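You operate a simulated robot arm through the tools that you are given. There is no shell and no other tool. Be economical: measure what you need, move in short steps, check, and stop when the job is done.

The job below is to be done with a simulated two-armed robot. You get a single attempt, and the scene is never put back.

Task
Swap station 2's worn strip for the new one in the case.
Fine: switch it off first and leave it off; old strip in the red tray; hold the case as you draw the new one; slide back in. Set down upright: silicone strip.

It is judged by the outcome, as a careful person would: the job done as asked, and still so three seconds after it is handed in. It fails if anything else is knocked over, pushed out of place, dropped, spilled or broken.

Robot
Two 7-joint arms with two-finger parallel grippers on one trunk, on a base that drives. Base frame: it is fixed to the floor where the robot stands at the start and does not move with it; the origin is under the middle of the robot, x ahead of it, y to its left, z up; the surface under the hand at the start is at about z = 0.84. Readings come in m, degrees, newtons and seconds.
The left shoulder is at the start at [0.07, 0.134, 1.301], the right one opposite. With the tool pointing down near the work surface each hand reaches from about 0.1 to 0.62 m from the robot's upright axis, wherever it stands, measured 20 degrees to its own side. Places, roughly: channel of slide two [0.7, -0.3, 0.9]; inside of the red tray at the hot-bar table [0.3, 0.3, 0.8]; mains switch one [0.4, 1.1, 1.2]; mains switch two [0.7, -0.1, 1.2]; slide two [0.6, -0.3, 0.9]. Payload 1.57 kg a hand.
Tool frame (each hand has its own): the origin (TCP) lies between the finger pads and is the grasp point; the fingertips stand 0.03 m ahead of it; z points along the fingers, y is the line along which they close. Largest opening 0.08 m; finger width 0.017, thickness 0.012; the body of the gripper, 0.04 by 0.082 m, starts 0.08 m behind the TCP.
Orientation is that of the tool frame in the base frame, as a unit quaternion [x, y, z, w]. With the fingers straight down and closing along the base's y, the tool's x points along the base's -x, its y along +y and its z along -z.

Tools
- The arms move only by the tool servo_tool. It takes "left_motion", "right_motion" or both (then of equal length, played together; a hand with none holds still); each is one flat list of numbers, 7 for each row, row after row: the shift along the base's x, y, z in cm, then the turn, a rotation vector about the base's x, y, z in degrees, then the closure in counts, from 0 (fully open) to 255 (shut). In form: [tx, ty, tz, wx, wy, wz, gripper, tx, ty, tz, wx, wy, wz, gripper, ...]. A call has 1 to 8 rows; each row is the pose to reach, as a shift and turn from the pose commanded when the call began. Each row takes 0.2 s and may step no farther than 0.05 m and 8.6 degrees from the row before; otherwise, or with a gripper value out of range, the whole call is refused. A pose out of reach is approached as far as the arm can. The call stops where the force on the tool passes 40 N (or 10 N more than at its start, if that is more) or the arm is blocked; 0.2 s more then pass. Each finger travels about 0.153 m/s and halts on what it meets, pressing with about 28 N; the grip force reading is that of the motor and also rises with nothing between the fingers. The clock runs only during rows and for 0.2 s after the last one: add rows that repeat a pose to give the fingers time. The reply holds the time, the measured pose of the TCP, the force on the tool along the base axes, the opening and the grip force, in the units named above and with some noise, with the torque about the TCP (base axes, N m) and any sound that the robot's microphone picked up.
- Cameras (640 x 400 px; columns grow to the right, rows downward): "scene" is now at [0.1311, -0.016, 1.5304]; the picture's right is [-0.28, -0.96, 0.00], its down [-0.61, 0.18, -0.77] and it looks along [0.74, -0.22, -0.64] (base axes); focal length 214 px, centre (320, 200). "left" rides on the left gripper at [0.072, 0.007, -0.122] in its tool frame; the picture's right is [-0.09, 1.00, 0.00], its down [-0.84, -0.08, -0.54] and it looks along [-0.54, -0.05, 0.84] (tool axes); focal length 238 px, centre (320, 200). "right" rides on the right gripper at [0.072, -0.007, -0.122] in its tool frame; the picture's right is [0.09, 1.00, 0.00], its down [-0.84, 0.08, -0.54] and it looks along [-0.54, 0.05, 0.84] (tool axes); focal length 238 px, centre (320, 200). There is no depth. A picture from a camera that has moved, and an enlarged one, comes with that camera's place and axes in the base frame and with its lens. The place of the scene camera against the robot may be out by one fixed shift of up to 0.018 m in any direction.
- snapshot(camera): a new picture of that camera. The clock stands still meanwhile.
- lift_body(by): slides the trunk up (or, below 0, down) by that many m; the arms and the scene camera ride with it, the base frame stays. It gives what a move gives, with no picture.
- steer(legs): drives the robot by 1 to 6 legs, each [ahead, left, turn to the left] in m, m and degrees, along the robot's own axes; the way and the turn of a leg run together, so that a leg with both is an arc; at most 1.5 m and 180 degrees a leg. The arms and the cameras ride along, it lands a little off, and it stops where it bumps. It gives what a move gives.
- head_to(pan, tilt): turns the head with the scene camera to pan (to the left, within 86 degrees either way) and tilt (down, from -29 to 69), counted from straight ahead of the robot. It gives what a move gives.
- close_up(camera, box): a new picture of the part [left, top, right, bottom] of that camera's present view, enlarged. The clock stands still meanwhile.
- job_done(): hands the job in; it is judged then, once.

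Go step by step. Nothing tells you exact positions but the pictures and the camera data: compare them with the known pose of the tool, close in by small moves and look again before you grip or let go. The budget is 120 turns and 88 pictures, counting those below and the enlarged ones. Unless the task says otherwise, let go and move clear before handing in, and close with one line.

The tools are called after "Emit:" by a JSON object that holds its "op" and its "data". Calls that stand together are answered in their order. servo_tool: Moves the arms, as the interface text tells. Its arguments: {"type":"object","properties":{"left_motion":{"type":"array","items":{"type":"number"}},"right_motion":{"type":"array","items":{"type":"number"}}},"required":[]} The other tools are called the same way: lift_body (by) slides the trunk up or down; steer (legs) drives the base; head_to (pan, tilt) turns the head that bears the scene camera; snapshot (camera) takes a picture; close_up (camera, box) takes an enlarged picture of a part of a camera's view; job_done () hands the job in.

At the start:

```text
t: 0.0
left_ee_pos: [0.3897, -0.0207, 1.4021]
left_tool_rot: [-0.001, 1.0, -0.001, 0.001]
left_force: [0.7, 0.6, -0.3]
left_wrist_torque: [-0.01, 0.0, 0.0]
left_opening: 0.08
left_grasp_force: 0.1
right_ee_pos: [0.2943, -0.4027, 1.4143]
right_tool_rot: [-0.001, 1.0, 0.0, 0.0]
right_force: [-0.2, 0.3, 0.0]
right_wrist_torque: [0.01, 0.02, 0.01]
right_opening: 0.08
right_grasp_force: 0.1
trunk travel left (down, up): [-0.875, 0.065]
robot x, y, heading: [0.0002, 0.0003, -0.3]
head pan, tilt: [-16.5, 39.8]
```

scene: 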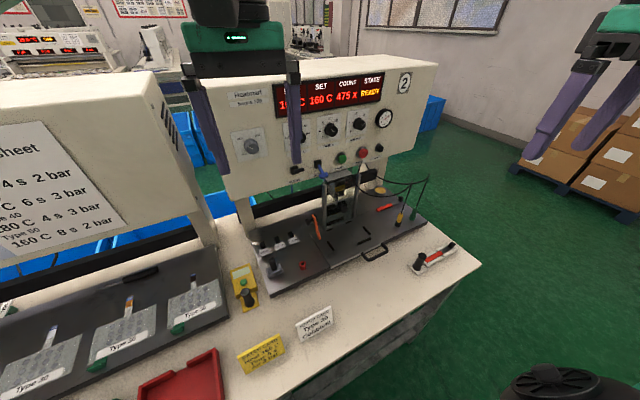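
right: 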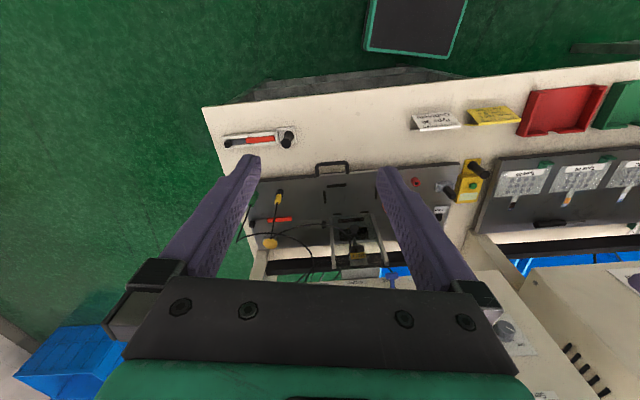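
left: 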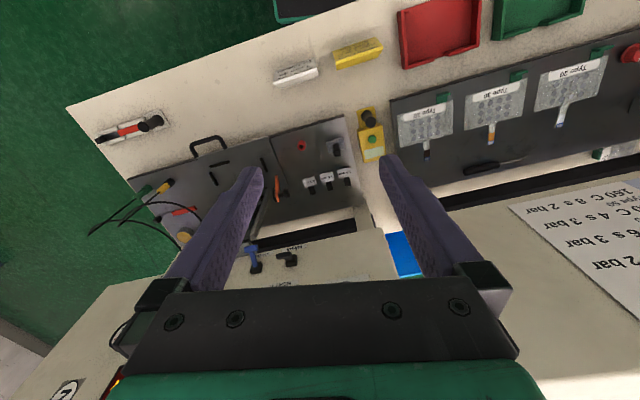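

I see station 2's panel with a rotary mains switch, the slide plate below it and something like a case at the right of the table. I'll enlarge the key regions first.

Emit:
{"op": "close_up", "data": {"camera": "scene", "box": [220, 160, 500, 335]}}

Emit:
{"op": "close_up", "data": {"camera": "scene", "box": [220, 60, 440, 200]}}

Emit:
{"op": "close_up", "data": {"camera": "right", "box": [200, 90, 520, 290]}}

Emit:
{"op": "close_up", "data": {"camera": "left", "box": [60, 0, 480, 262]}}

```text
2.29 times, centred on (360, 248) of scene
camera zoom: at [0.1311, -0.016, 1.5304], right [-0.28, -0.96, 0.0], down [-0.61, 0.18, -0.77], along [0.74, -0.22, -0.64], focal length 490 px, centre (229, 91)
```

zoom: 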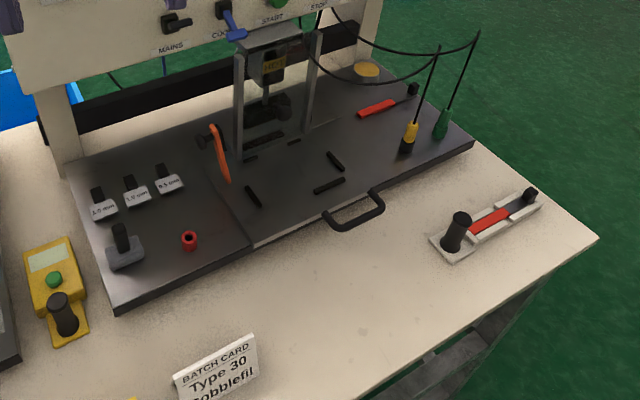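

```text
2.86 times, centred on (330, 130) of scene
camera zoom: at [0.1311, -0.016, 1.5304], right [-0.28, -0.96, 0.0], down [-0.61, 0.18, -0.77], along [0.74, -0.22, -0.64], focal length 613 px, centre (291, 400)
```

zoom: 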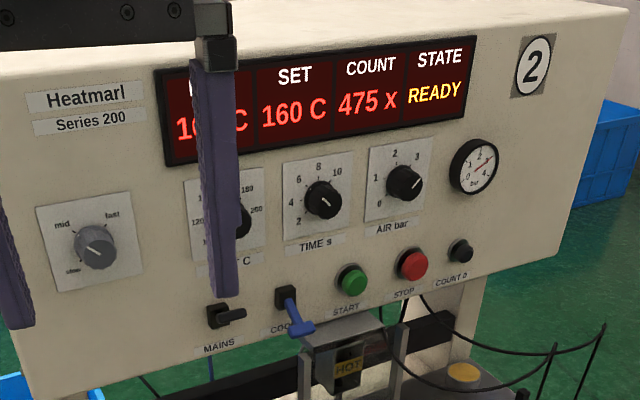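

```text
2.00 times, centred on (360, 190) of right
camera zoom: at [0.222, -0.4077, 1.5359], right [-0.09, 1.0, 0.0], down [0.84, 0.08, 0.54], along [0.54, 0.05, -0.84], focal length 477 px, centre (240, 220)
```

zoom: 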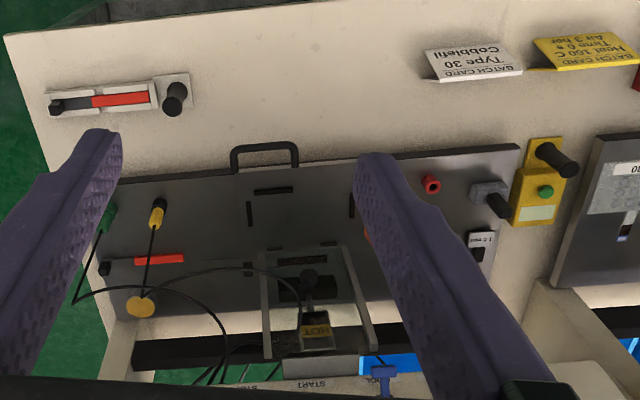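

```text
1.52 times, centred on (270, 131) of left
camera zoom: at [0.3167, -0.0148, 1.5245], right [0.09, 1.0, 0.0], down [0.84, -0.08, 0.54], along [0.54, -0.05, -0.84], focal length 363 px, centre (396, 305)
```

zoom: 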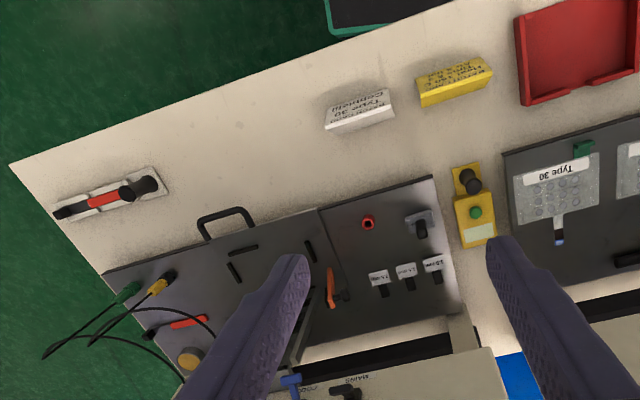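

The mains lever is the black one at about [0.7, -0.11, 1.18], with the blue lever beside it. I'll tilt the left hand up to look at the panel closely.

Emit:
{"op": "servo_tool", "data": {"left_motion": [0, 0, -2, 0, -8.5, 0, 0, 0, 0, -4, 0, -17, 0, 0, 0, 0, -6, 0, -25.5, 0, 0, 0, 0, -8, 0, -34, 0, 0, 0, 0, -10, 0, -42.5, 0, 0, 0, 0, -12, 0, -51, 0, 0]}}

Emit:
{"op": "snapshot", "data": {"camera": "left"}}

Emit:
{"op": "snapshot", "data": {"camera": "scene"}}

```text
t: 1.4
left_ee_pos: [0.3897, -0.0219, 1.2837]
left_tool_rot: [0.0, 0.902, -0.002, 0.431]
left_force: [0.8, -0.7, -0.1]
left_wrist_torque: [0.03, 0.04, -0.01]
left_opening: 0.08
left_grasp_force: 0.0
right_ee_pos: [0.2943, -0.4012, 1.4147]
right_tool_rot: [-0.001, 1.0, 0.0, 0.0]
right_force: [0.6, -0.2, -0.3]
right_wrist_torque: [0.05, -0.03, -0.01]
right_opening: 0.08
right_grasp_force: 0.1
trunk travel left (down, up): [-0.875, 0.065]
robot x, y, heading: [0.0027, 0.0007, -0.2]
head pan, tilt: [-16.5, 39.8]
```

```text
80 pictures are left
camera left: at [0.2487, -0.0155, 1.3041], right [0.06, 1.0, 0.07], down [0.1, -0.07, 0.99], along [0.99, -0.05, -0.11], focal length 238 px, centre (320, 200)
```

left: 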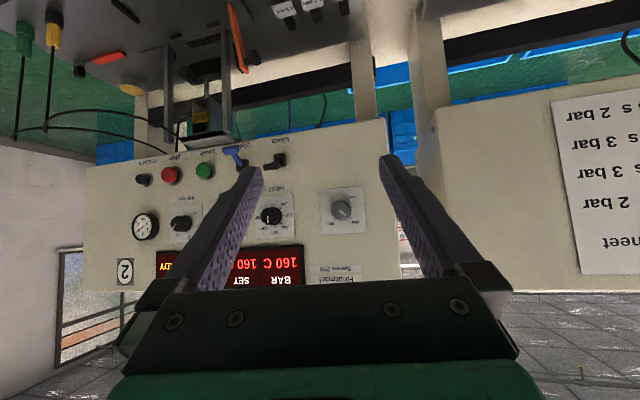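

```text
79 pictures are left
camera scene: at [0.1314, -0.0163, 1.5304], right [-0.28, -0.96, 0.0], down [-0.61, 0.18, -0.77], along [0.74, -0.22, -0.64], focal length 214 px, centre (320, 200)
```

scene: 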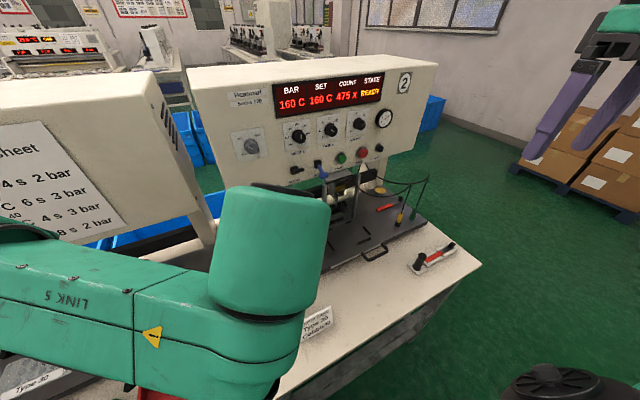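

Emit:
{"op": "close_up", "data": {"camera": "left", "box": [130, 100, 320, 219]}}

Emit:
{"op": "close_up", "data": {"camera": "left", "box": [0, 0, 260, 162]}}

Emit:
{"op": "close_up", "data": {"camera": "scene", "box": [270, 140, 350, 190]}}

```text
3.36 times, centred on (225, 160) of left
camera zoom: at [0.2487, -0.0155, 1.3041], right [0.06, 1.0, 0.07], down [0.1, -0.07, 0.99], along [0.99, -0.05, -0.11], focal length 801 px, centre (639, 336)
```

zoom: 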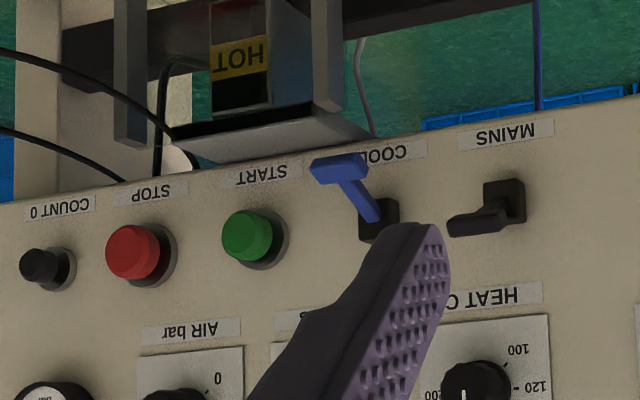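

```text
2.46 times, centred on (130, 81) of left
camera zoom: at [0.2487, -0.0155, 1.3041], right [0.06, 1.0, 0.07], down [0.1, -0.07, 0.99], along [0.99, -0.05, -0.11], focal length 587 px, centre (788, 493)
```

zoom: 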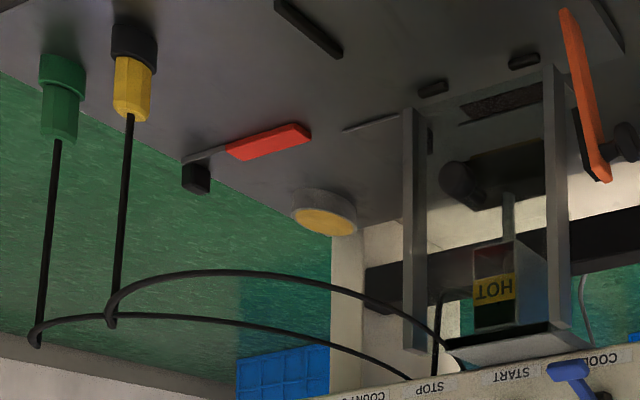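

```text
8.00 times, centred on (310, 165) of scene
camera zoom: at [0.1314, -0.0163, 1.5304], right [-0.28, -0.96, 0.0], down [-0.61, 0.18, -0.77], along [0.74, -0.22, -0.64], focal length 1716 px, centre (400, 480)
```

zoom: 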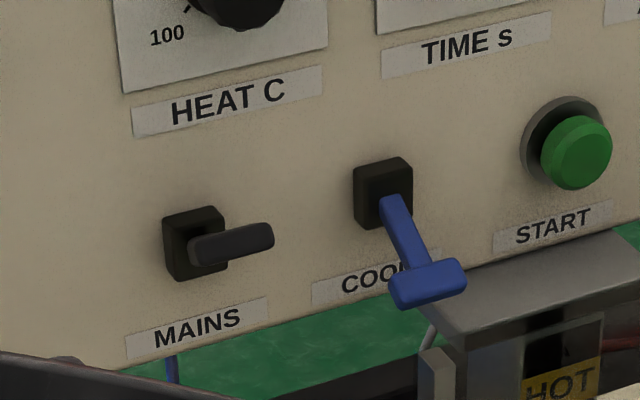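

The station is turned about 12° against my frame, and the mains lever looks tilted up. I'll move the left hand nearer to see it between the fingers.

Emit:
{"op": "servo_tool", "data": {"left_motion": [2, -3, -1, 0, 0, 0, 0, 4, -6, -2, 0, 0, 0, 0, 7, -9, -2, 0, 0, 0, 0, 9, -9, -2, 0, 0, 0, 0]}}

Emit:
{"op": "close_up", "data": {"camera": "left", "box": [200, 50, 440, 200]}}

```text
t: 2.4
left_ee_pos: [0.4822, -0.1096, 1.2624]
left_tool_rot: [0.0, 0.903, -0.001, 0.43]
left_force: [-0.4, -1.2, 0.2]
left_wrist_torque: [0.01, 0.03, 0.04]
left_opening: 0.0801
left_grasp_force: 0.1
right_ee_pos: [0.2941, -0.4, 1.4151]
right_tool_rot: [-0.001, 1.0, 0.0, 0.001]
right_force: [0.4, 0.6, 0.1]
right_wrist_torque: [0.04, 0.0, 0.0]
right_opening: 0.0801
right_grasp_force: 0.1
trunk travel left (down, up): [-0.875, 0.065]
robot x, y, heading: [0.004, 0.0006, 0.1]
head pan, tilt: [-16.5, 39.8]
```

```text
2.67 times, centred on (320, 125) of left
camera zoom: at [0.3412, -0.1035, 1.2839], right [0.06, 1.0, 0.07], down [0.1, -0.08, 0.99], along [0.99, -0.05, -0.11], focal length 636 px, centre (320, 400)
```

zoom: 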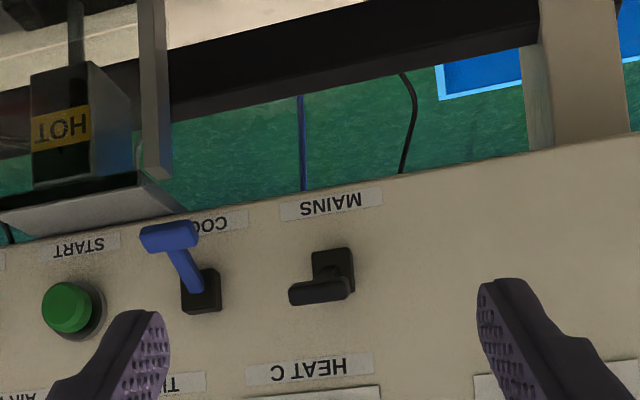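

The mains lever carries a T-bar at about [0.645, -0.114, 1.196], raised, which means on. I'll close the left fingers and bring the tips just above it.

Emit:
{"op": "servo_tool", "data": {"left_motion": [3, 0, 0, 0, 0, 0, 255, 6, 0, -0.5, 0, 0, 0, 255, 9, -0.2, -1, 0, 0, 0, 255, 11, -0.3, -1.3, 0, 0, 0, 255, 11, -0.3, -1.3, 0, 0, 0, 255]}}

Emit:
{"op": "snapshot", "data": {"camera": "left"}}

Emit:
{"op": "close_up", "data": {"camera": "scene", "box": [240, 130, 400, 230]}}

```text
t: 3.6
left_ee_pos: [0.5911, -0.1125, 1.2494]
left_tool_rot: [-0.001, 0.903, 0.0, 0.431]
left_force: [-0.1, -0.8, -0.2]
left_wrist_torque: [0.01, -0.03, 0.02]
left_opening: 0.0002
left_grasp_force: 21.5
right_ee_pos: [0.2922, -0.4017, 1.4154]
right_tool_rot: [-0.001, 1.0, 0.001, 0.001]
right_force: [0.3, -0.5, -0.7]
right_wrist_torque: [0.0, 0.0, 0.0]
right_opening: 0.0801
right_grasp_force: 0.1
trunk travel left (down, up): [-0.875, 0.065]
robot x, y, heading: [0.0001, 0.0026, 0.0]
head pan, tilt: [-16.5, 39.8]
```

```text
74 pictures are left
camera left: at [0.4508, -0.107, 1.2705], right [0.06, 1.0, 0.07], down [0.1, -0.08, 0.99], along [0.99, -0.05, -0.11], focal length 238 px, centre (320, 200)
```

left: 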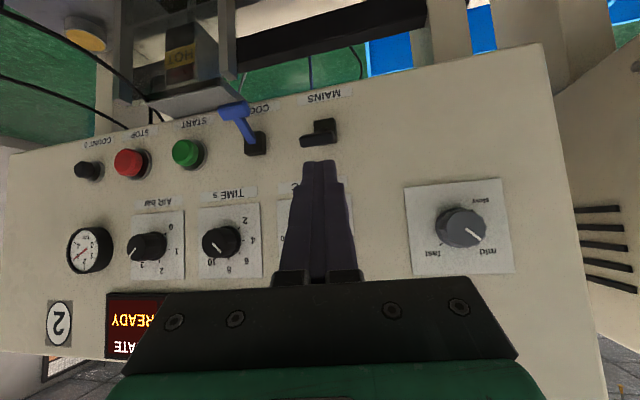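

```text
4.00 times, centred on (320, 180) of scene
camera zoom: at [0.1312, -0.0163, 1.5303], right [-0.28, -0.96, 0.0], down [-0.61, 0.18, -0.77], along [0.74, -0.22, -0.64], focal length 858 px, centre (320, 280)
```

zoom: 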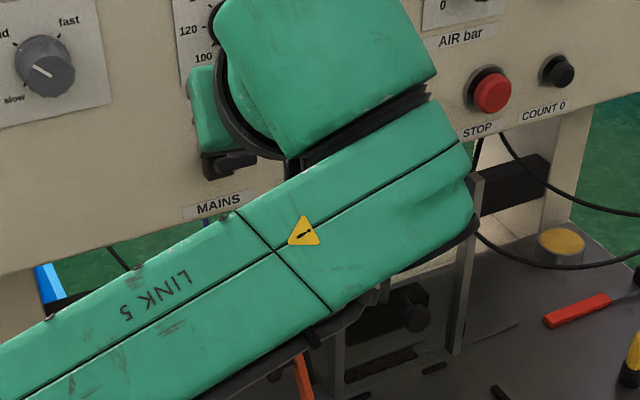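

The tips are just short of and slightly above the lever. I'll go 3 cm further in and press down.

Emit:
{"op": "servo_tool", "data": {"left_motion": [1.5, -0.2, 0.2, 0, 0, 0, 255, 3, -0.2, 0.2, 0, 0, 0, 255, 3, -0.2, -1.5, 0, 0, 0, 255, 3, -0.2, -3, 0, 0, 0, 255, 3, -0.2, -4.5, 0, 0, 0, 255, 3, -0.2, -6, 0, 0, 0, 255, 3, -0.2, -7, 0, 0, 0, 255]}}

Emit:
{"op": "snapshot", "data": {"camera": "left"}}

```text
t: 5.2
left_ee_pos: [0.6214, -0.1151, 1.1783]
left_tool_rot: [-0.001, 0.902, 0.001, 0.431]
left_force: [-16.0, 3.3, 3.3]
left_wrist_torque: [0.15, 0.31, 0.25]
left_opening: 0.0
left_grasp_force: 21.4
right_ee_pos: [0.2946, -0.4023, 1.4129]
right_tool_rot: [-0.001, 1.0, 0.0, -0.001]
right_force: [0.2, -0.4, -0.6]
right_wrist_torque: [-0.01, 0.09, -0.02]
right_opening: 0.0799
right_grasp_force: 0.0
trunk travel left (down, up): [-0.875, 0.065]
robot x, y, heading: [-0.0015, 0.0012, -0.0]
head pan, tilt: [-16.5, 39.8]
```

```text
72 pictures are left
camera left: at [0.4806, -0.1086, 1.2001], right [0.06, 1.0, 0.07], down [0.11, -0.08, 0.99], along [0.99, -0.05, -0.11], focal length 238 px, centre (320, 200)
```

left: 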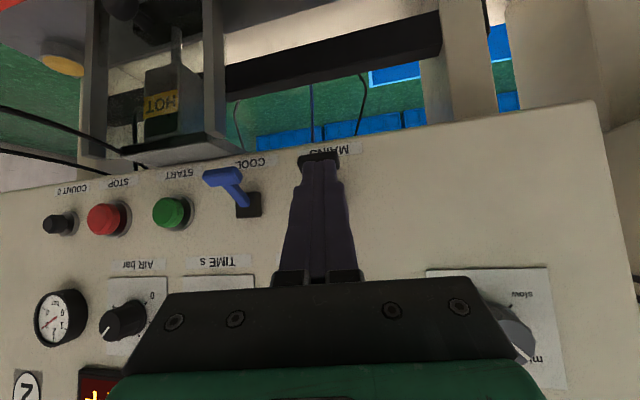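

The T-bar is now down and under the fingertips. I'll draw straight back and check the display.

Emit:
{"op": "servo_tool", "data": {"left_motion": [-2, 0, 0.3, 0, 0, 0, 255, -5, 0, 1, 0, 0, 0, 255, -9, 1, 3, 0, 0, 0, 255, -13, 3, 5, 0, 0, 0, 255, -17, 7, 7, 0, 0, 0, 100, -20, 10, 9, 0, 0, 0, 0]}}

Emit:
{"op": "snapshot", "data": {"camera": "scene"}}

Emit:
{"op": "close_up", "data": {"camera": "scene", "box": [240, 60, 420, 190]}}

```text
refused: row 5 steps farther than a row can; nothing moved
```

```text
71 pictures are left
camera scene: at [0.1332, -0.0166, 1.5302], right [-0.28, -0.96, 0.0], down [-0.62, 0.18, -0.77], along [0.74, -0.22, -0.64], focal length 214 px, centre (320, 200)
```

scene: 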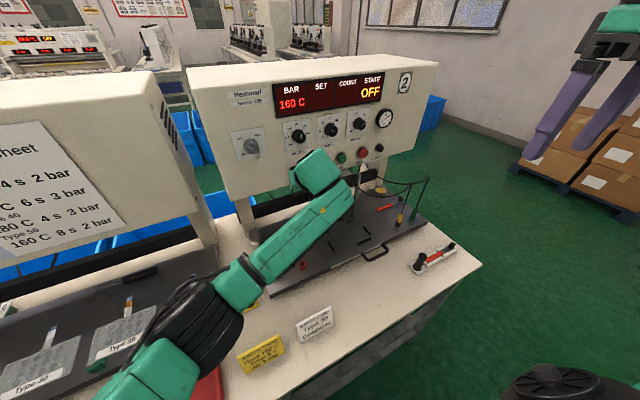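

```text
3.08 times, centred on (330, 125) of scene
camera zoom: at [0.1332, -0.0166, 1.5302], right [-0.28, -0.96, 0.0], down [-0.62, 0.18, -0.77], along [0.74, -0.22, -0.64], focal length 660 px, centre (289, 431)
```

zoom: 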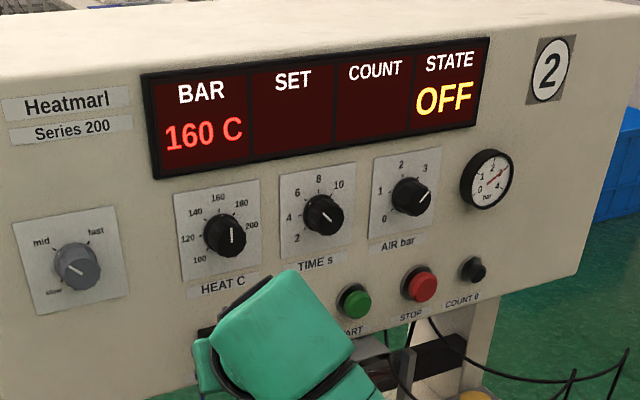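

The display says OFF. I'll withdraw the left hand back and up in smaller steps, then turn it back to pointing down.

Emit:
{"op": "servo_tool", "data": {"left_motion": [-2, 0, 0.3, 0, 0, 0, 255, -5, 0, 1, 0, 0, 0, 255, -9, 1, 2, 0, 0, 0, 255, -12.5, 3, 4, 0, 0, 0, 150, -15.5, 5, 6, 0, 0, 0, 50, -18, 8, 8, 0, 0, 0, 0, -20, 12, 8, 0, 0, 0, 0, -22, 16, 8, 0, 0, 0, 0]}}

Emit:
{"op": "servo_tool", "data": {"left_motion": [0, 1, 1, 0, 8.5, 0, 0, 0, 2, 2, 0, 17, 0, 0, 0, 3, 3, 0, 25.5, 0, 0, 0, 4, 4, 0, 34, 0, 0, 0, 5, 5, 0, 42.5, 0, 0, 0, 6, 5, 0, 51, 0, 0]}}

Emit:
{"op": "head_to", "data": {"pan": -20, "tilt": 55}}

Emit:
{"op": "snapshot", "data": {"camera": "scene"}}

```text
t: 6.9
left_ee_pos: [0.4452, 0.0421, 1.3028]
left_tool_rot: [-0.013, 0.849, 0.066, 0.525]
left_force: [-0.5, -0.8, -0.7]
left_wrist_torque: [0.0, 0.01, -0.01]
left_opening: 0.0803
left_grasp_force: 0.1
left hand out of reach, approached as far as the arm can: row 6, 7, 8
right_ee_pos: [0.2915, -0.4012, 1.4154]
right_tool_rot: [0.0, 1.0, 0.0, 0.0]
right_force: [-0.7, -1.6, 1.1]
right_wrist_torque: [0.02, -0.07, 0.01]
right_opening: 0.0798
right_grasp_force: 0.1
trunk travel left (down, up): [-0.875, 0.065]
robot x, y, heading: [0.0006, 0.0002, 0.2]
head pan, tilt: [-16.5, 39.8]
stopped in row 8 (left hand): the arm was blocked; the commanded pose is now the measured one
```

```text
t: 7.4
left_ee_pos: [0.4828, 0.0938, 1.2664]
left_tool_rot: [-0.016, 0.89, 0.13, 0.438]
left_force: [0.1, 0.3, -0.6]
left_wrist_torque: [-0.02, -0.02, -0.02]
left_opening: 0.0799
left_grasp_force: 0.1
left hand out of reach, approached as far as the arm can: row 1, 2
right_ee_pos: [0.2948, -0.3999, 1.4145]
right_tool_rot: [-0.001, 1.0, 0.0, -0.001]
right_force: [0.5, 0.3, 0.1]
right_wrist_torque: [-0.05, 0.02, -0.01]
right_opening: 0.08
right_grasp_force: 0.1
trunk travel left (down, up): [-0.875, 0.065]
robot x, y, heading: [-0.002, -0.0007, 0.0]
head pan, tilt: [-16.5, 39.8]
stopped in row 2 (left hand): the arm was blocked; the commanded pose is now the measured one
```

```text
t: 8.1
left_ee_pos: [0.4801, 0.0907, 1.267]
left_tool_rot: [-0.015, 0.889, 0.13, 0.439]
left_force: [0.7, -0.6, 0.1]
left_wrist_torque: [-0.01, 0.03, -0.02]
left_opening: 0.08
left_grasp_force: 0.0
right_ee_pos: [0.2933, -0.4025, 1.4142]
right_tool_rot: [-0.001, 1.0, -0.001, 0.0]
right_force: [-0.2, -0.5, -0.1]
right_wrist_torque: [0.01, 0.0, -0.04]
right_opening: 0.0799
right_grasp_force: 0.0
trunk travel left (down, up): [-0.875, 0.065]
robot x, y, heading: [0.0013, 0.0023, -0.1]
head pan, tilt: [-20.0, 55.0]
```

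```text
69 pictures are left
camera scene: at [0.1171, -0.0166, 1.5095], right [-0.34, -0.94, 0.0], down [-0.77, 0.28, -0.57], along [0.54, -0.2, -0.82], focal length 214 px, centre (320, 200)
```

scene: 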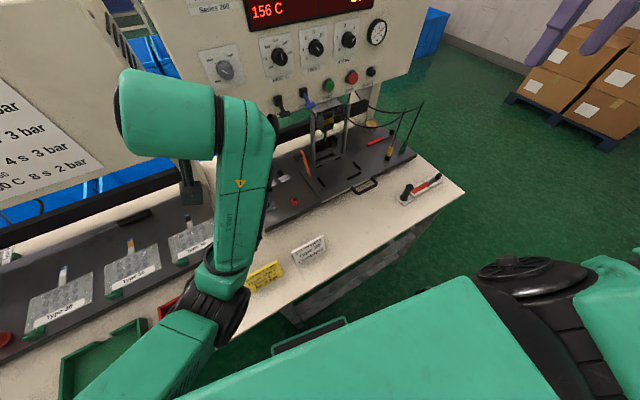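

Mains is off and the bar is cooling. The left hand is in an awkward twist, so I'll bring it back toward its start pose along the open side.

Emit:
{"op": "servo_tool", "data": {"left_motion": [0, -1.5, 1, -2.2, 7.45, -0.26, 0, 0, -3, 2, -4.4, 14.9, -0.5, 0, -1, -4.5, 4, -6.6, 22.4, -0.8, 0, -2, -6, 6, -8.9, 29.8, -1, 0, -4, -7, 8, -11.1, 37.3, -1.3, 0, -5, -8, 9, -13.3, 44.7, -1.5, 0, -6, -8, 10, -15.5, 52.2, -1.8, 0]}}

Emit:
{"op": "snapshot", "data": {"camera": "scene"}}

```text
t: 9.7
left_ee_pos: [0.5148, 0.0173, 1.3765]
left_tool_rot: [0.0, 0.999, 0.009, 0.035]
left_force: [0.1, -0.3, -2.5]
left_wrist_torque: [-0.07, 0.0, 0.01]
left_opening: 0.0801
left_grasp_force: 0.0
left hand out of reach, approached as far as the arm can: row 1, 2, 3, 4, 5, 6, 7
right_ee_pos: [0.293, -0.4008, 1.4141]
right_tool_rot: [0.0, 1.0, 0.0, 0.0]
right_force: [-0.1, -0.5, 0.0]
right_wrist_torque: [0.0, -0.01, -0.02]
right_opening: 0.0799
right_grasp_force: 0.1
trunk travel left (down, up): [-0.875, 0.065]
robot x, y, heading: [-0.0025, -0.0013, -0.1]
head pan, tilt: [-20.0, 55.0]
```

```text
68 pictures are left
camera scene: at [0.1171, -0.0163, 1.5093], right [-0.34, -0.94, 0.0], down [-0.77, 0.28, -0.57], along [0.54, -0.2, -0.82], focal length 214 px, centre (320, 200)
```

scene: 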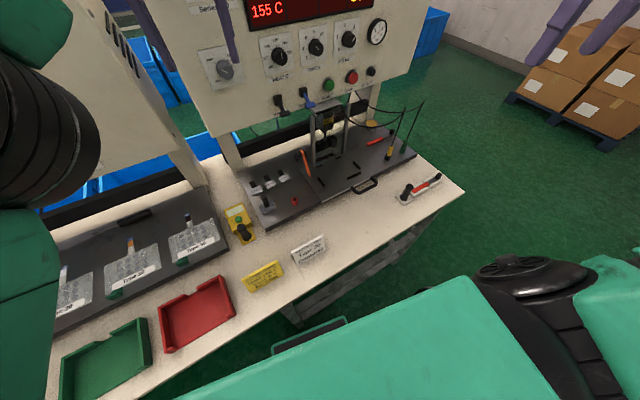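

Emit:
{"op": "close_up", "data": {"camera": "scene", "box": [230, 90, 430, 215]}}

Emit:
{"op": "servo_tool", "data": {"right_motion": [3, 0, -3, 0, 0, 0, 0, 6, 0, -7, 0, 0, 0, 0, 9, 0, -11, 0, 0, 0, 0, 12, 0, -15, 0, 0, 0, 0, 14, 0, -19, 0, 0, 0, 0, 16, 0, -23, 0, 0, 0, 0]}}

Emit:
{"op": "snapshot", "data": {"camera": "right"}}

```text
3.20 times, centred on (330, 152) of scene
camera zoom: at [0.1171, -0.0163, 1.5093], right [-0.34, -0.94, 0.0], down [-0.77, 0.28, -0.57], along [0.54, -0.2, -0.82], focal length 686 px, centre (288, 352)
```

zoom: 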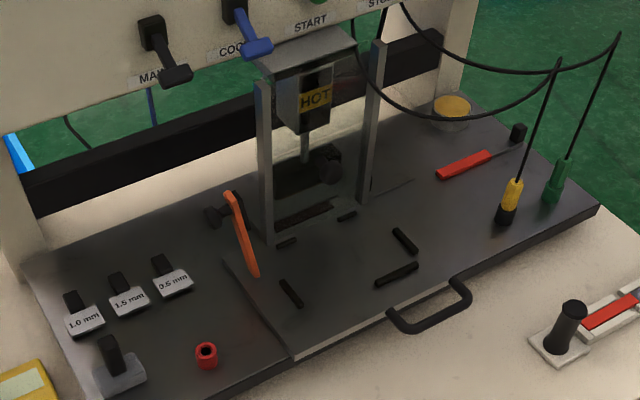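

```text
t: 11.1
left_ee_pos: [0.5184, 0.0193, 1.3744]
left_tool_rot: [0.0, 1.0, 0.009, 0.029]
left_force: [0.6, -0.6, -0.8]
left_wrist_torque: [0.03, 0.04, -0.01]
left_opening: 0.08
left_grasp_force: 0.1
right_ee_pos: [0.457, -0.4005, 1.1836]
right_tool_rot: [-0.001, 1.0, -0.001, -0.001]
right_force: [0.6, 0.1, -0.4]
right_wrist_torque: [0.01, 0.03, 0.01]
right_opening: 0.0798
right_grasp_force: 0.1
trunk travel left (down, up): [-0.875, 0.065]
robot x, y, heading: [0.0014, -0.0016, 0.1]
head pan, tilt: [-20.0, 55.0]
```

```text
66 pictures are left
camera right: at [0.3872, -0.4074, 1.3055], right [-0.09, 1.0, 0.0], down [0.84, 0.08, 0.54], along [0.54, 0.05, -0.84], focal length 238 px, centre (320, 200)
```

right: 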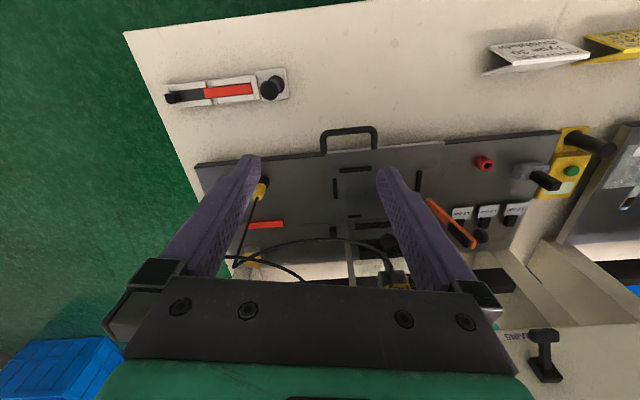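

The slide is the middle plate with the handle; there is an orange lever at its left edge. I'll bring the right camera closer over it.

Emit:
{"op": "servo_tool", "data": {"right_motion": [2, 3, -3, 0, 0, 0, 0, 3, 6, -6, 0, 0, 0, 0, 4, 9, -9, 0, 0, 0, 0, 4, 9, -9, 0, 0, 0, 0]}}

Emit:
{"op": "snapshot", "data": {"camera": "right"}}

Emit:
{"op": "close_up", "data": {"camera": "right", "box": [200, 130, 440, 280]}}

```text
t: 12.1
left_ee_pos: [0.5132, 0.0189, 1.3755]
left_tool_rot: [-0.001, 0.999, 0.009, 0.03]
left_force: [-0.8, -1.3, -0.4]
left_wrist_torque: [0.02, -0.02, 0.03]
left_opening: 0.0798
left_grasp_force: 0.0
right_ee_pos: [0.495, -0.312, 1.0913]
right_tool_rot: [0.0, 1.0, 0.0, 0.0]
right_force: [-0.3, 0.2, 1.0]
right_wrist_torque: [0.02, 0.0, -0.02]
right_opening: 0.08
right_grasp_force: 0.1
trunk travel left (down, up): [-0.875, 0.065]
robot x, y, heading: [-0.001, -0.0003, 0.1]
head pan, tilt: [-20.0, 55.0]
```

```text
65 pictures are left
camera right: at [0.4226, -0.3168, 1.2133], right [-0.09, 1.0, 0.0], down [0.84, 0.08, 0.54], along [0.54, 0.05, -0.84], focal length 238 px, centre (320, 200)
```

right: 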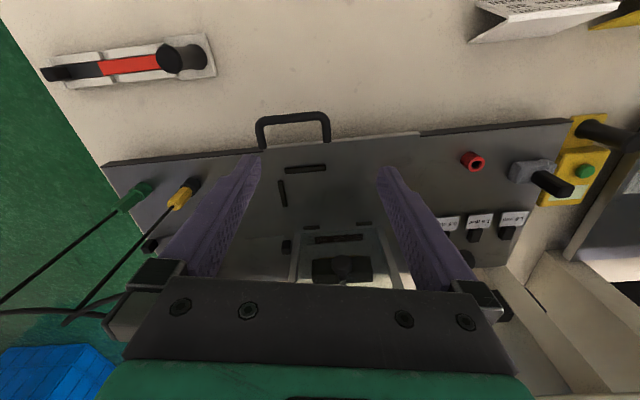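

```text
2.67 times, centred on (320, 205) of right
camera zoom: at [0.4226, -0.3168, 1.2133], right [-0.09, 1.0, 0.0], down [0.84, 0.08, 0.54], along [0.54, 0.05, -0.84], focal length 636 px, centre (320, 187)
```

zoom: 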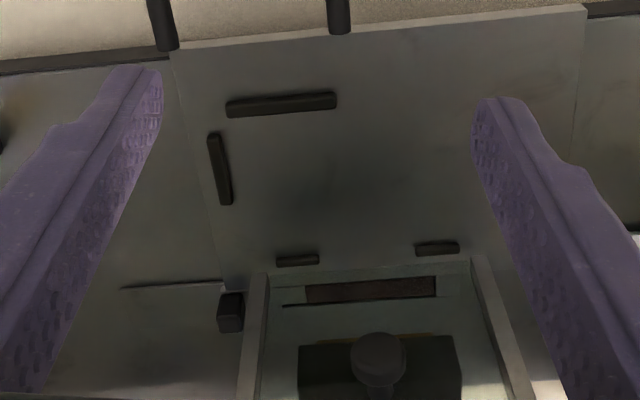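

The dark worn strip lies in the channel under the bar with a black tab at its right end. I still need to see whether the orange lever latches the slide.

Emit:
{"op": "servo_tool", "data": {"right_motion": [0, 3, 0, 0, 0, 0, 0, 0, 7, 0, 0, 0, 0, 0, 0, 11, 0, 0, 0, 0, 0]}}

Emit:
{"op": "close_up", "data": {"camera": "right", "box": [200, 130, 440, 280]}}

Emit:
{"op": "close_up", "data": {"camera": "scene", "box": [280, 125, 360, 175]}}

```text
t: 12.9
left_ee_pos: [0.5158, 0.0214, 1.3756]
left_tool_rot: [-0.001, 1.0, 0.008, 0.029]
left_force: [-0.6, 0.1, 0.1]
left_wrist_torque: [-0.01, -0.01, -0.02]
left_opening: 0.0803
left_grasp_force: 0.0
right_ee_pos: [0.4943, -0.2015, 1.0917]
right_tool_rot: [0.0, 1.0, 0.0, -0.001]
right_force: [-0.3, 0.9, -0.6]
right_wrist_torque: [-0.01, 0.04, 0.0]
right_opening: 0.08
right_grasp_force: 0.0
trunk travel left (down, up): [-0.875, 0.065]
robot x, y, heading: [-0.0039, 0.001, -0.1]
head pan, tilt: [-20.0, 55.0]
```

```text
2.67 times, centred on (320, 205) of right
camera zoom: at [0.4231, -0.2072, 1.2134], right [-0.09, 1.0, 0.0], down [0.84, 0.08, 0.54], along [0.54, 0.05, -0.84], focal length 636 px, centre (320, 187)
```

zoom: 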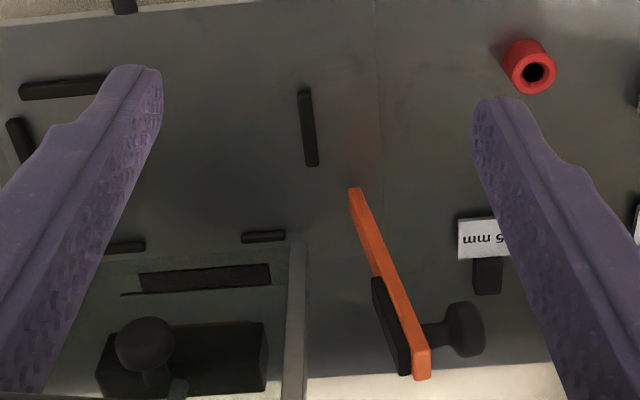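

```text
8.00 times, centred on (320, 150) of scene
camera zoom: at [0.1176, -0.0151, 1.5094], right [-0.34, -0.94, 0.0], down [-0.77, 0.28, -0.57], along [0.54, -0.2, -0.82], focal length 1716 px, centre (320, 600)
```

zoom: 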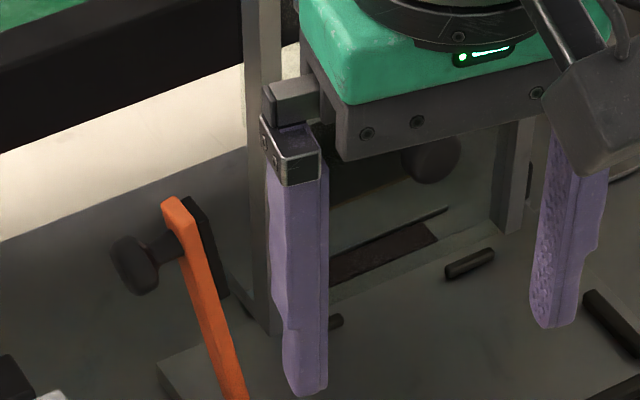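

The orange lever stands nearly upright by the slide's left edge (about [0.63, -0.16, 0.90–1.02]) with a knob on its left. I'll tilt the right hand to view it from the front.

Emit:
{"op": "servo_tool", "data": {"right_motion": [-0.5, 0.5, -1, 0, -8.5, 0, 0, -1, 1, -2, 0, -17, 0, 0, -2, 1.5, -3, 0, -25.5, 0, 0, -3, 2, -4, 0, -34, 0, 0, -4, 2.5, -5, 0, -42.5, 0, 0, -4, 3, -6, 0, -51, 0, 0]}}

Emit:
{"op": "snapshot", "data": {"camera": "right"}}

Emit:
{"op": "close_up", "data": {"camera": "right", "box": [240, 30, 400, 130]}}

```text
t: 14.3
left_ee_pos: [0.5157, 0.0201, 1.3744]
left_tool_rot: [-0.001, 1.0, 0.008, 0.03]
left_force: [-0.2, 0.6, 0.5]
left_wrist_torque: [0.02, -0.02, 0.01]
left_opening: 0.0801
left_grasp_force: 0.1
right_ee_pos: [0.4537, -0.1731, 1.0351]
right_tool_rot: [0.0, 0.903, 0.0, 0.43]
right_force: [0.6, 0.4, -0.5]
right_wrist_torque: [-0.01, 0.0, 0.0]
right_opening: 0.08
right_grasp_force: 0.1
trunk travel left (down, up): [-0.875, 0.065]
robot x, y, heading: [0.0008, 0.0005, -0.1]
head pan, tilt: [-20.0, 55.0]
```

```text
61 pictures are left
camera right: at [0.3144, -0.1794, 1.0552], right [-0.06, 1.0, -0.07], down [0.11, 0.08, 0.99], along [0.99, 0.05, -0.11], focal length 238 px, centre (320, 200)
```

right: 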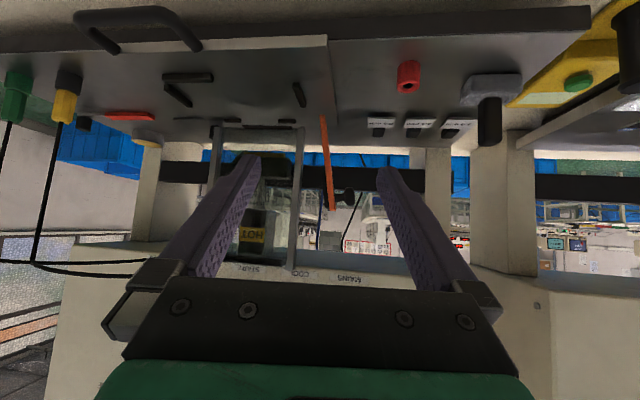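

```text
4.00 times, centred on (320, 80) of right
camera zoom: at [0.3144, -0.1794, 1.0552], right [-0.06, 1.0, -0.07], down [0.11, 0.08, 0.99], along [0.99, 0.05, -0.11], focal length 953 px, centre (320, 680)
```

zoom: 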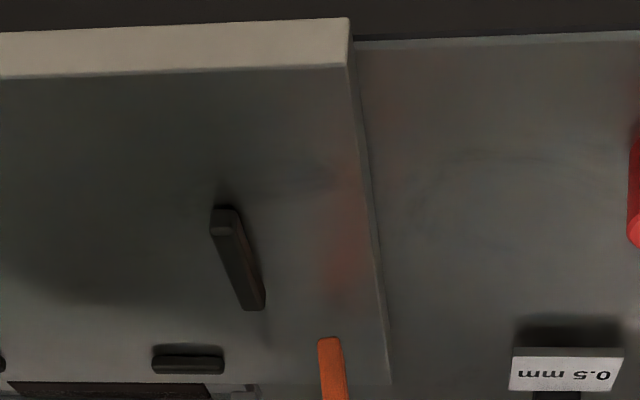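

Emit:
{"op": "close_up", "data": {"camera": "right", "box": [200, 100, 392, 220]}}

```text
3.33 times, centred on (296, 160) of right
camera zoom: at [0.3144, -0.1794, 1.0552], right [-0.06, 1.0, -0.07], down [0.11, 0.08, 0.99], along [0.99, 0.05, -0.11], focal length 794 px, centre (400, 333)
```

zoom: 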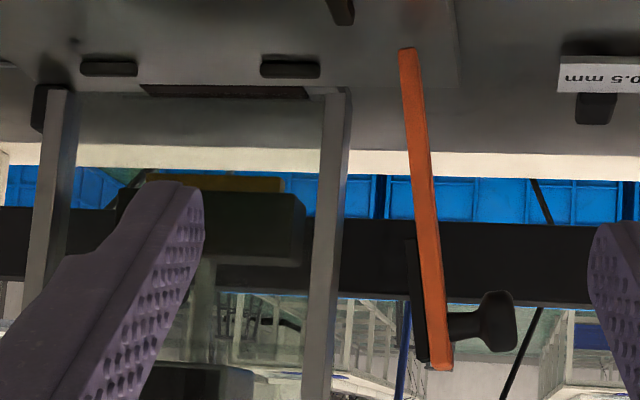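

The orange arm hangs down over the slide's edge and may or may not block it. I'll point the right hand down again and go over the slide's handle, near [0.51, -0.345, 0.87].

Emit:
{"op": "servo_tool", "data": {"right_motion": [0, -3, 0, 0, 8.5, 0, 100, 0, -6, 0, 0, 17, 0, 200, 0, -9, 0, 0, 25.5, 0, 255, 0, -12, 0, 0, 34, 0, 255, 0, -15, 0, 0, 42.5, 0, 255, 0, -17, 0, 0, 51, 0, 255, 1, -17, -4, 0, 51, 0, 255]}}

Emit:
{"op": "snapshot", "data": {"camera": "right"}}

Emit:
{"op": "snapshot", "data": {"camera": "scene"}}

```text
t: 15.9
left_ee_pos: [0.5171, 0.0193, 1.3736]
left_tool_rot: [-0.002, 1.0, 0.009, 0.029]
left_force: [1.1, 0.5, 1.1]
left_wrist_torque: [-0.01, 0.06, 0.02]
left_opening: 0.0799
left_grasp_force: 0.1
right_ee_pos: [0.4647, -0.3423, 0.9918]
right_tool_rot: [-0.001, 1.0, 0.001, -0.001]
right_force: [-0.1, 0.6, -0.3]
right_wrist_torque: [0.0, 0.01, -0.01]
right_opening: 0.0
right_grasp_force: 20.9
trunk travel left (down, up): [-0.875, 0.065]
robot x, y, heading: [-0.0029, 0.0006, 0.2]
head pan, tilt: [-20.0, 55.0]
```

```text
58 pictures are left
camera right: at [0.3938, -0.3472, 1.1133], right [-0.09, 1.0, 0.0], down [0.84, 0.08, 0.54], along [0.54, 0.05, -0.84], focal length 238 px, centre (320, 200)
```

right: 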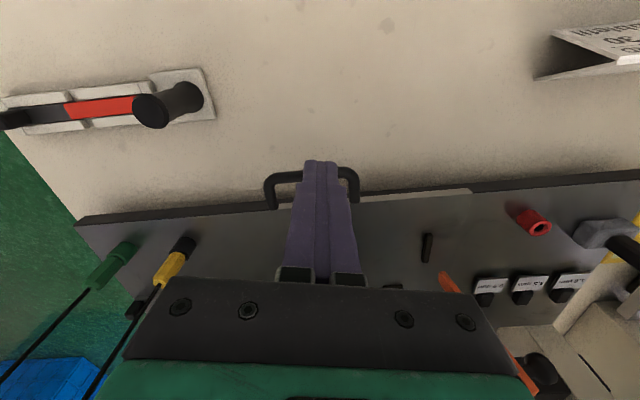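

```text
57 pictures are left
camera scene: at [0.1196, -0.0165, 1.5093], right [-0.34, -0.94, 0.0], down [-0.77, 0.28, -0.57], along [0.54, -0.2, -0.82], focal length 214 px, centre (320, 200)
```

scene: 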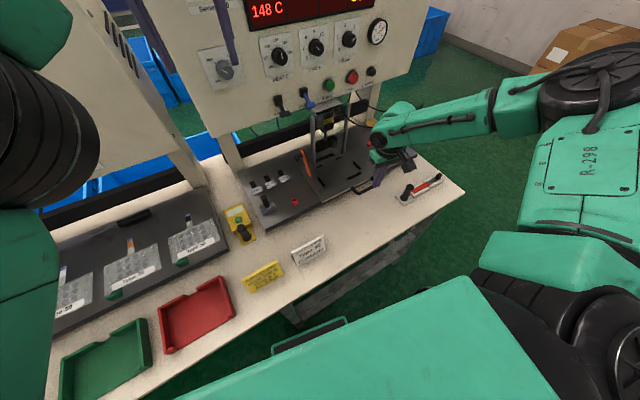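

The handle bar reads at about [0.50, -0.345, 0.90] with the plate's edge near x = 0.54. I'll bring the closed tips above the gap and look again.

Emit:
{"op": "servo_tool", "data": {"right_motion": [3, 0, 0, 0, 0, 0, 255, 6, 0.2, -1, 0, 0, 0, 255, 6, 0.2, -3, 0, 0, 0, 255]}}

Emit:
{"op": "close_up", "data": {"camera": "right", "box": [220, 80, 420, 205]}}

Emit:
{"op": "close_up", "data": {"camera": "scene", "box": [320, 130, 440, 205]}}

```text
t: 16.7
left_ee_pos: [0.5142, 0.02, 1.3767]
left_tool_rot: [0.0, 0.999, 0.009, 0.031]
left_force: [-1.0, 0.1, 0.6]
left_wrist_torque: [-0.02, 0.0, -0.01]
left_opening: 0.0802
left_grasp_force: 0.1
right_ee_pos: [0.5109, -0.3369, 0.9714]
right_tool_rot: [-0.002, 1.0, 0.0, 0.002]
right_force: [0.4, -0.7, -1.0]
right_wrist_torque: [-0.02, -0.01, -0.01]
right_opening: 0.0
right_grasp_force: 21.1
right hand out of reach, approached as far as the arm can: row 2, 3
trunk travel left (down, up): [-0.875, 0.065]
robot x, y, heading: [-0.0021, -0.0004, 0.1]
head pan, tilt: [-20.0, 55.0]
```

```text
3.20 times, centred on (320, 142) of right
camera zoom: at [0.4392, -0.3436, 1.0938], right [-0.09, 1.0, 0.0], down [0.84, 0.08, 0.54], along [0.54, 0.05, -0.84], focal length 763 px, centre (320, 384)
```

zoom: 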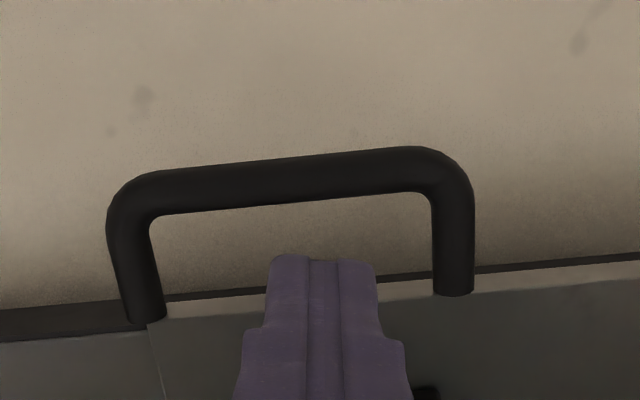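

```text
5.33 times, centred on (380, 168) of scene
camera zoom: at [0.1162, -0.0167, 1.5096], right [-0.34, -0.94, 0.0], down [-0.77, 0.28, -0.57], along [0.54, -0.2, -0.82], focal length 1144 px, centre (0, 373)
```

zoom: 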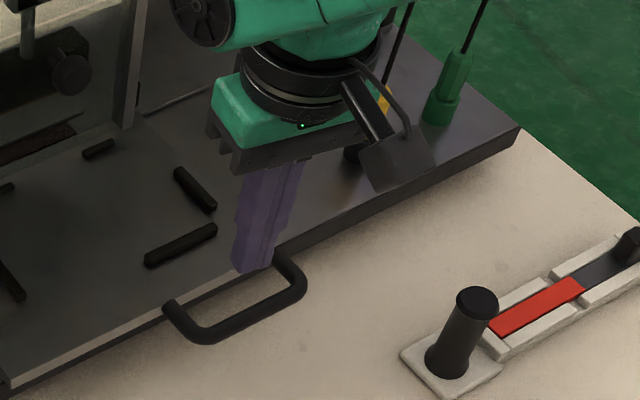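

The handle sits at the edge of reach, so I'll raise the right hand and drive along the table to the right, turning to square up with the station.

Emit:
{"op": "servo_tool", "data": {"right_motion": [-2, 0, 4, 0, 0, 0, 255, -5, 0, 8, 0, 0, 0, 255, -8, 0, 12, 0, 0, 0, 255, -11, 0, 16, 0, 0, 0, 255]}}

Emit:
{"op": "steer", "data": {"legs": [[0.0, -0.2, 0], [0.0, 0, 12.4]]}}

Emit:
{"op": "snapshot", "data": {"camera": "scene"}}

```text
t: 17.7
left_ee_pos: [0.5126, 0.019, 1.376]
left_tool_rot: [-0.001, 0.999, 0.009, 0.031]
left_force: [0.5, -0.2, 0.3]
left_wrist_torque: [0.0, -0.01, 0.0]
left_opening: 0.0802
left_grasp_force: 0.0
right_ee_pos: [0.3982, -0.3379, 1.1344]
right_tool_rot: [-0.001, 1.0, 0.0, 0.0]
right_force: [0.9, 0.2, 0.0]
right_wrist_torque: [0.0, -0.02, -0.01]
right_opening: 0.0003
right_grasp_force: 20.9
trunk travel left (down, up): [-0.875, 0.065]
robot x, y, heading: [-0.0012, 0.0002, 0.2]
head pan, tilt: [-20.0, 55.0]
```

```text
t: 20.1
left_ee_pos: [0.4989, -0.0778, 1.3748]
left_tool_rot: [-0.108, 0.994, 0.014, 0.028]
left_force: [0.8, -0.4, 0.1]
left_wrist_torque: [-0.01, 0.03, 0.0]
left_opening: 0.0802
left_grasp_force: 0.2
right_ee_pos: [0.4646, -0.4525, 1.1351]
right_tool_rot: [-0.107, 0.994, 0.001, -0.001]
right_force: [0.3, -0.4, -0.6]
right_wrist_torque: [0.01, 0.02, 0.01]
right_opening: 0.0001
right_grasp_force: 21.3
trunk travel left (down, up): [-0.875, 0.065]
robot x, y, heading: [-0.0004, -0.2041, 12.6]
head pan, tilt: [-20.0, 55.0]
```

```text
54 pictures are left
camera scene: at [0.1198, -0.1982, 1.5094], right [-0.13, -0.99, 0.0], down [-0.81, 0.11, -0.57], along [0.57, -0.08, -0.82], focal length 214 px, centre (320, 200)
```

scene: 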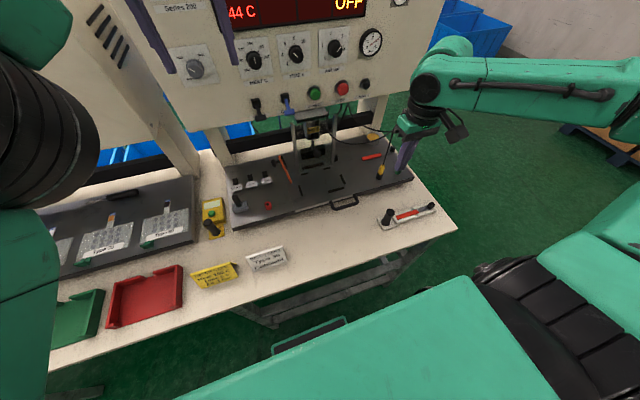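

Squared up now and the handle is well within reach. I'll bring the closed right tips over the handle gap at about [0.52, -0.342].

Emit:
{"op": "servo_tool", "data": {"right_motion": [1.2, 2.5, -3.5, 0, 0, 0, 255, 2.4, 5, -7, 0, 0, 0, 255, 3.6, 7.5, -10.5, 0, 0, 0, 255, 4.8, 10, -14, 0, 0, 0, 255, 5.5, 11.05, -16.5, 0, 0, 0, 255, 5.5, 11.05, -17, 0, 0, 0, 255]}}

Emit:
{"op": "close_up", "data": {"camera": "right", "box": [220, 80, 420, 205]}}

```text
t: 21.5
left_ee_pos: [0.499, -0.0766, 1.375]
left_tool_rot: [-0.108, 0.994, 0.012, 0.029]
left_force: [0.7, 0.7, 0.2]
left_wrist_torque: [-0.01, -0.02, 0.01]
left_opening: 0.0799
left_grasp_force: 0.1
right_ee_pos: [0.5157, -0.339, 0.9614]
right_tool_rot: [-0.108, 0.994, 0.001, 0.0]
right_force: [-0.7, -0.3, 0.1]
right_wrist_torque: [0.0, -0.03, -0.01]
right_opening: 0.0001
right_grasp_force: 21.1
trunk travel left (down, up): [-0.875, 0.065]
robot x, y, heading: [0.0028, -0.2052, 12.4]
head pan, tilt: [-20.0, 55.0]
```

```text
3.20 times, centred on (320, 142) of right
camera zoom: at [0.4486, -0.3601, 1.0835], right [-0.3, 0.95, 0.0], down [0.8, 0.25, 0.54], along [0.52, 0.17, -0.84], focal length 763 px, centre (320, 384)
```

zoom: 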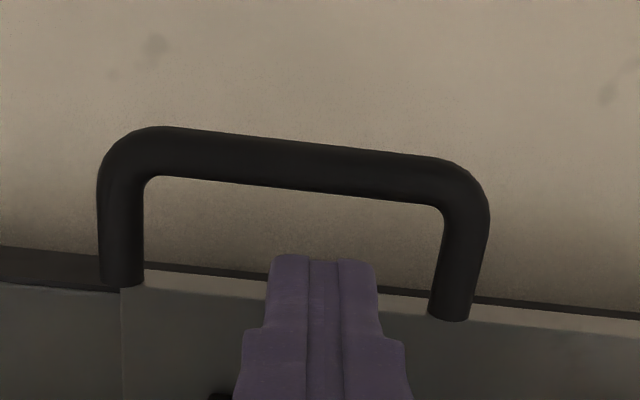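

The tips are between the handle's legs and nearly centred in the gap. I'll nudge 0.6 cm forward and lower into it.

Emit:
{"op": "servo_tool", "data": {"right_motion": [0.6, 0.1, -1, 0, 0, 0, 255, 0.6, 0.1, -2.5, 0, 0, 0, 255, 0.6, 0.1, -4, 0, 0, 0, 255, 0.6, 0.1, -5.2, 0, 0, 0, 255]}}

Emit:
{"op": "close_up", "data": {"camera": "right", "box": [220, 80, 420, 205]}}

```text
t: 22.5
left_ee_pos: [0.5001, -0.0769, 1.3746]
left_tool_rot: [-0.109, 0.994, 0.012, 0.029]
left_force: [-0.1, 0.9, 0.2]
left_wrist_torque: [-0.04, 0.01, -0.01]
left_opening: 0.0801
left_grasp_force: 0.0
right_ee_pos: [0.506, -0.3519, 0.9345]
right_tool_rot: [-0.108, 0.994, 0.001, 0.001]
right_force: [0.1, 0.8, 0.5]
right_wrist_torque: [-0.02, 0.0, 0.0]
right_opening: 0.0
right_grasp_force: 21.1
right hand out of reach, approached as far as the arm can: row 2, 3, 4
trunk travel left (down, up): [-0.875, 0.065]
robot x, y, heading: [0.0038, -0.2037, 12.3]
head pan, tilt: [-20.0, 55.0]
```

```text
3.20 times, centred on (320, 142) of right
camera zoom: at [0.4383, -0.3728, 1.0561], right [-0.3, 0.95, 0.0], down [0.8, 0.25, 0.54], along [0.52, 0.17, -0.84], focal length 763 px, centre (320, 384)
```

zoom: 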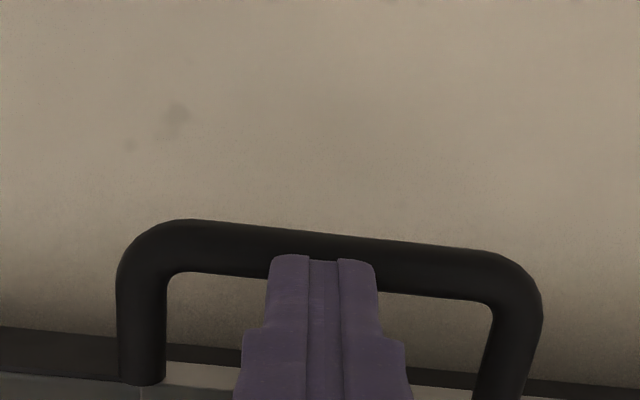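

The arm stops short here at this stance. I'll lift the hand clear and drive a little closer to the table.

Emit:
{"op": "servo_tool", "data": {"right_motion": [0, 0, 3, 0, 0, 0, 255, 0, 0, 6, 0, 0, 0, 255, -1, 0, 10, 0, 0, 0, 255]}}

Emit:
{"op": "steer", "data": {"legs": [[0.08, 0, 0]]}}

```text
t: 23.3
left_ee_pos: [0.4976, -0.076, 1.3753]
left_tool_rot: [-0.109, 0.994, 0.012, 0.029]
left_force: [-0.1, -0.7, 0.0]
left_wrist_torque: [-0.01, -0.01, -0.03]
left_opening: 0.0801
left_grasp_force: 0.0
right_ee_pos: [0.4926, -0.3528, 1.035]
right_tool_rot: [-0.108, 0.994, 0.0, 0.001]
right_force: [-0.3, 0.1, 0.0]
right_wrist_torque: [0.05, -0.02, -0.04]
right_opening: 0.0
right_grasp_force: 21.7
trunk travel left (down, up): [-0.875, 0.065]
robot x, y, heading: [0.0005, -0.2074, 12.3]
head pan, tilt: [-20.0, 55.0]
```

```text
t: 24.6
left_ee_pos: [0.5848, -0.0593, 1.3721]
left_tool_rot: [-0.107, 0.994, 0.011, 0.025]
left_force: [1.1, 0.2, -0.2]
left_wrist_torque: [0.0, 0.07, -0.03]
left_opening: 0.08
left_grasp_force: 0.1
right_ee_pos: [0.5782, -0.3347, 1.0321]
right_tool_rot: [-0.106, 0.994, 0.0, -0.003]
right_force: [0.9, 0.8, -0.1]
right_wrist_torque: [-0.01, 0.06, -0.02]
right_opening: 0.0
right_grasp_force: 22.1
trunk travel left (down, up): [-0.875, 0.065]
robot x, y, heading: [0.0816, -0.1889, 12.1]
head pan, tilt: [-20.0, 55.0]
stopped in leg 1: the robot was blocked; the commanded pose is now the measured one
```

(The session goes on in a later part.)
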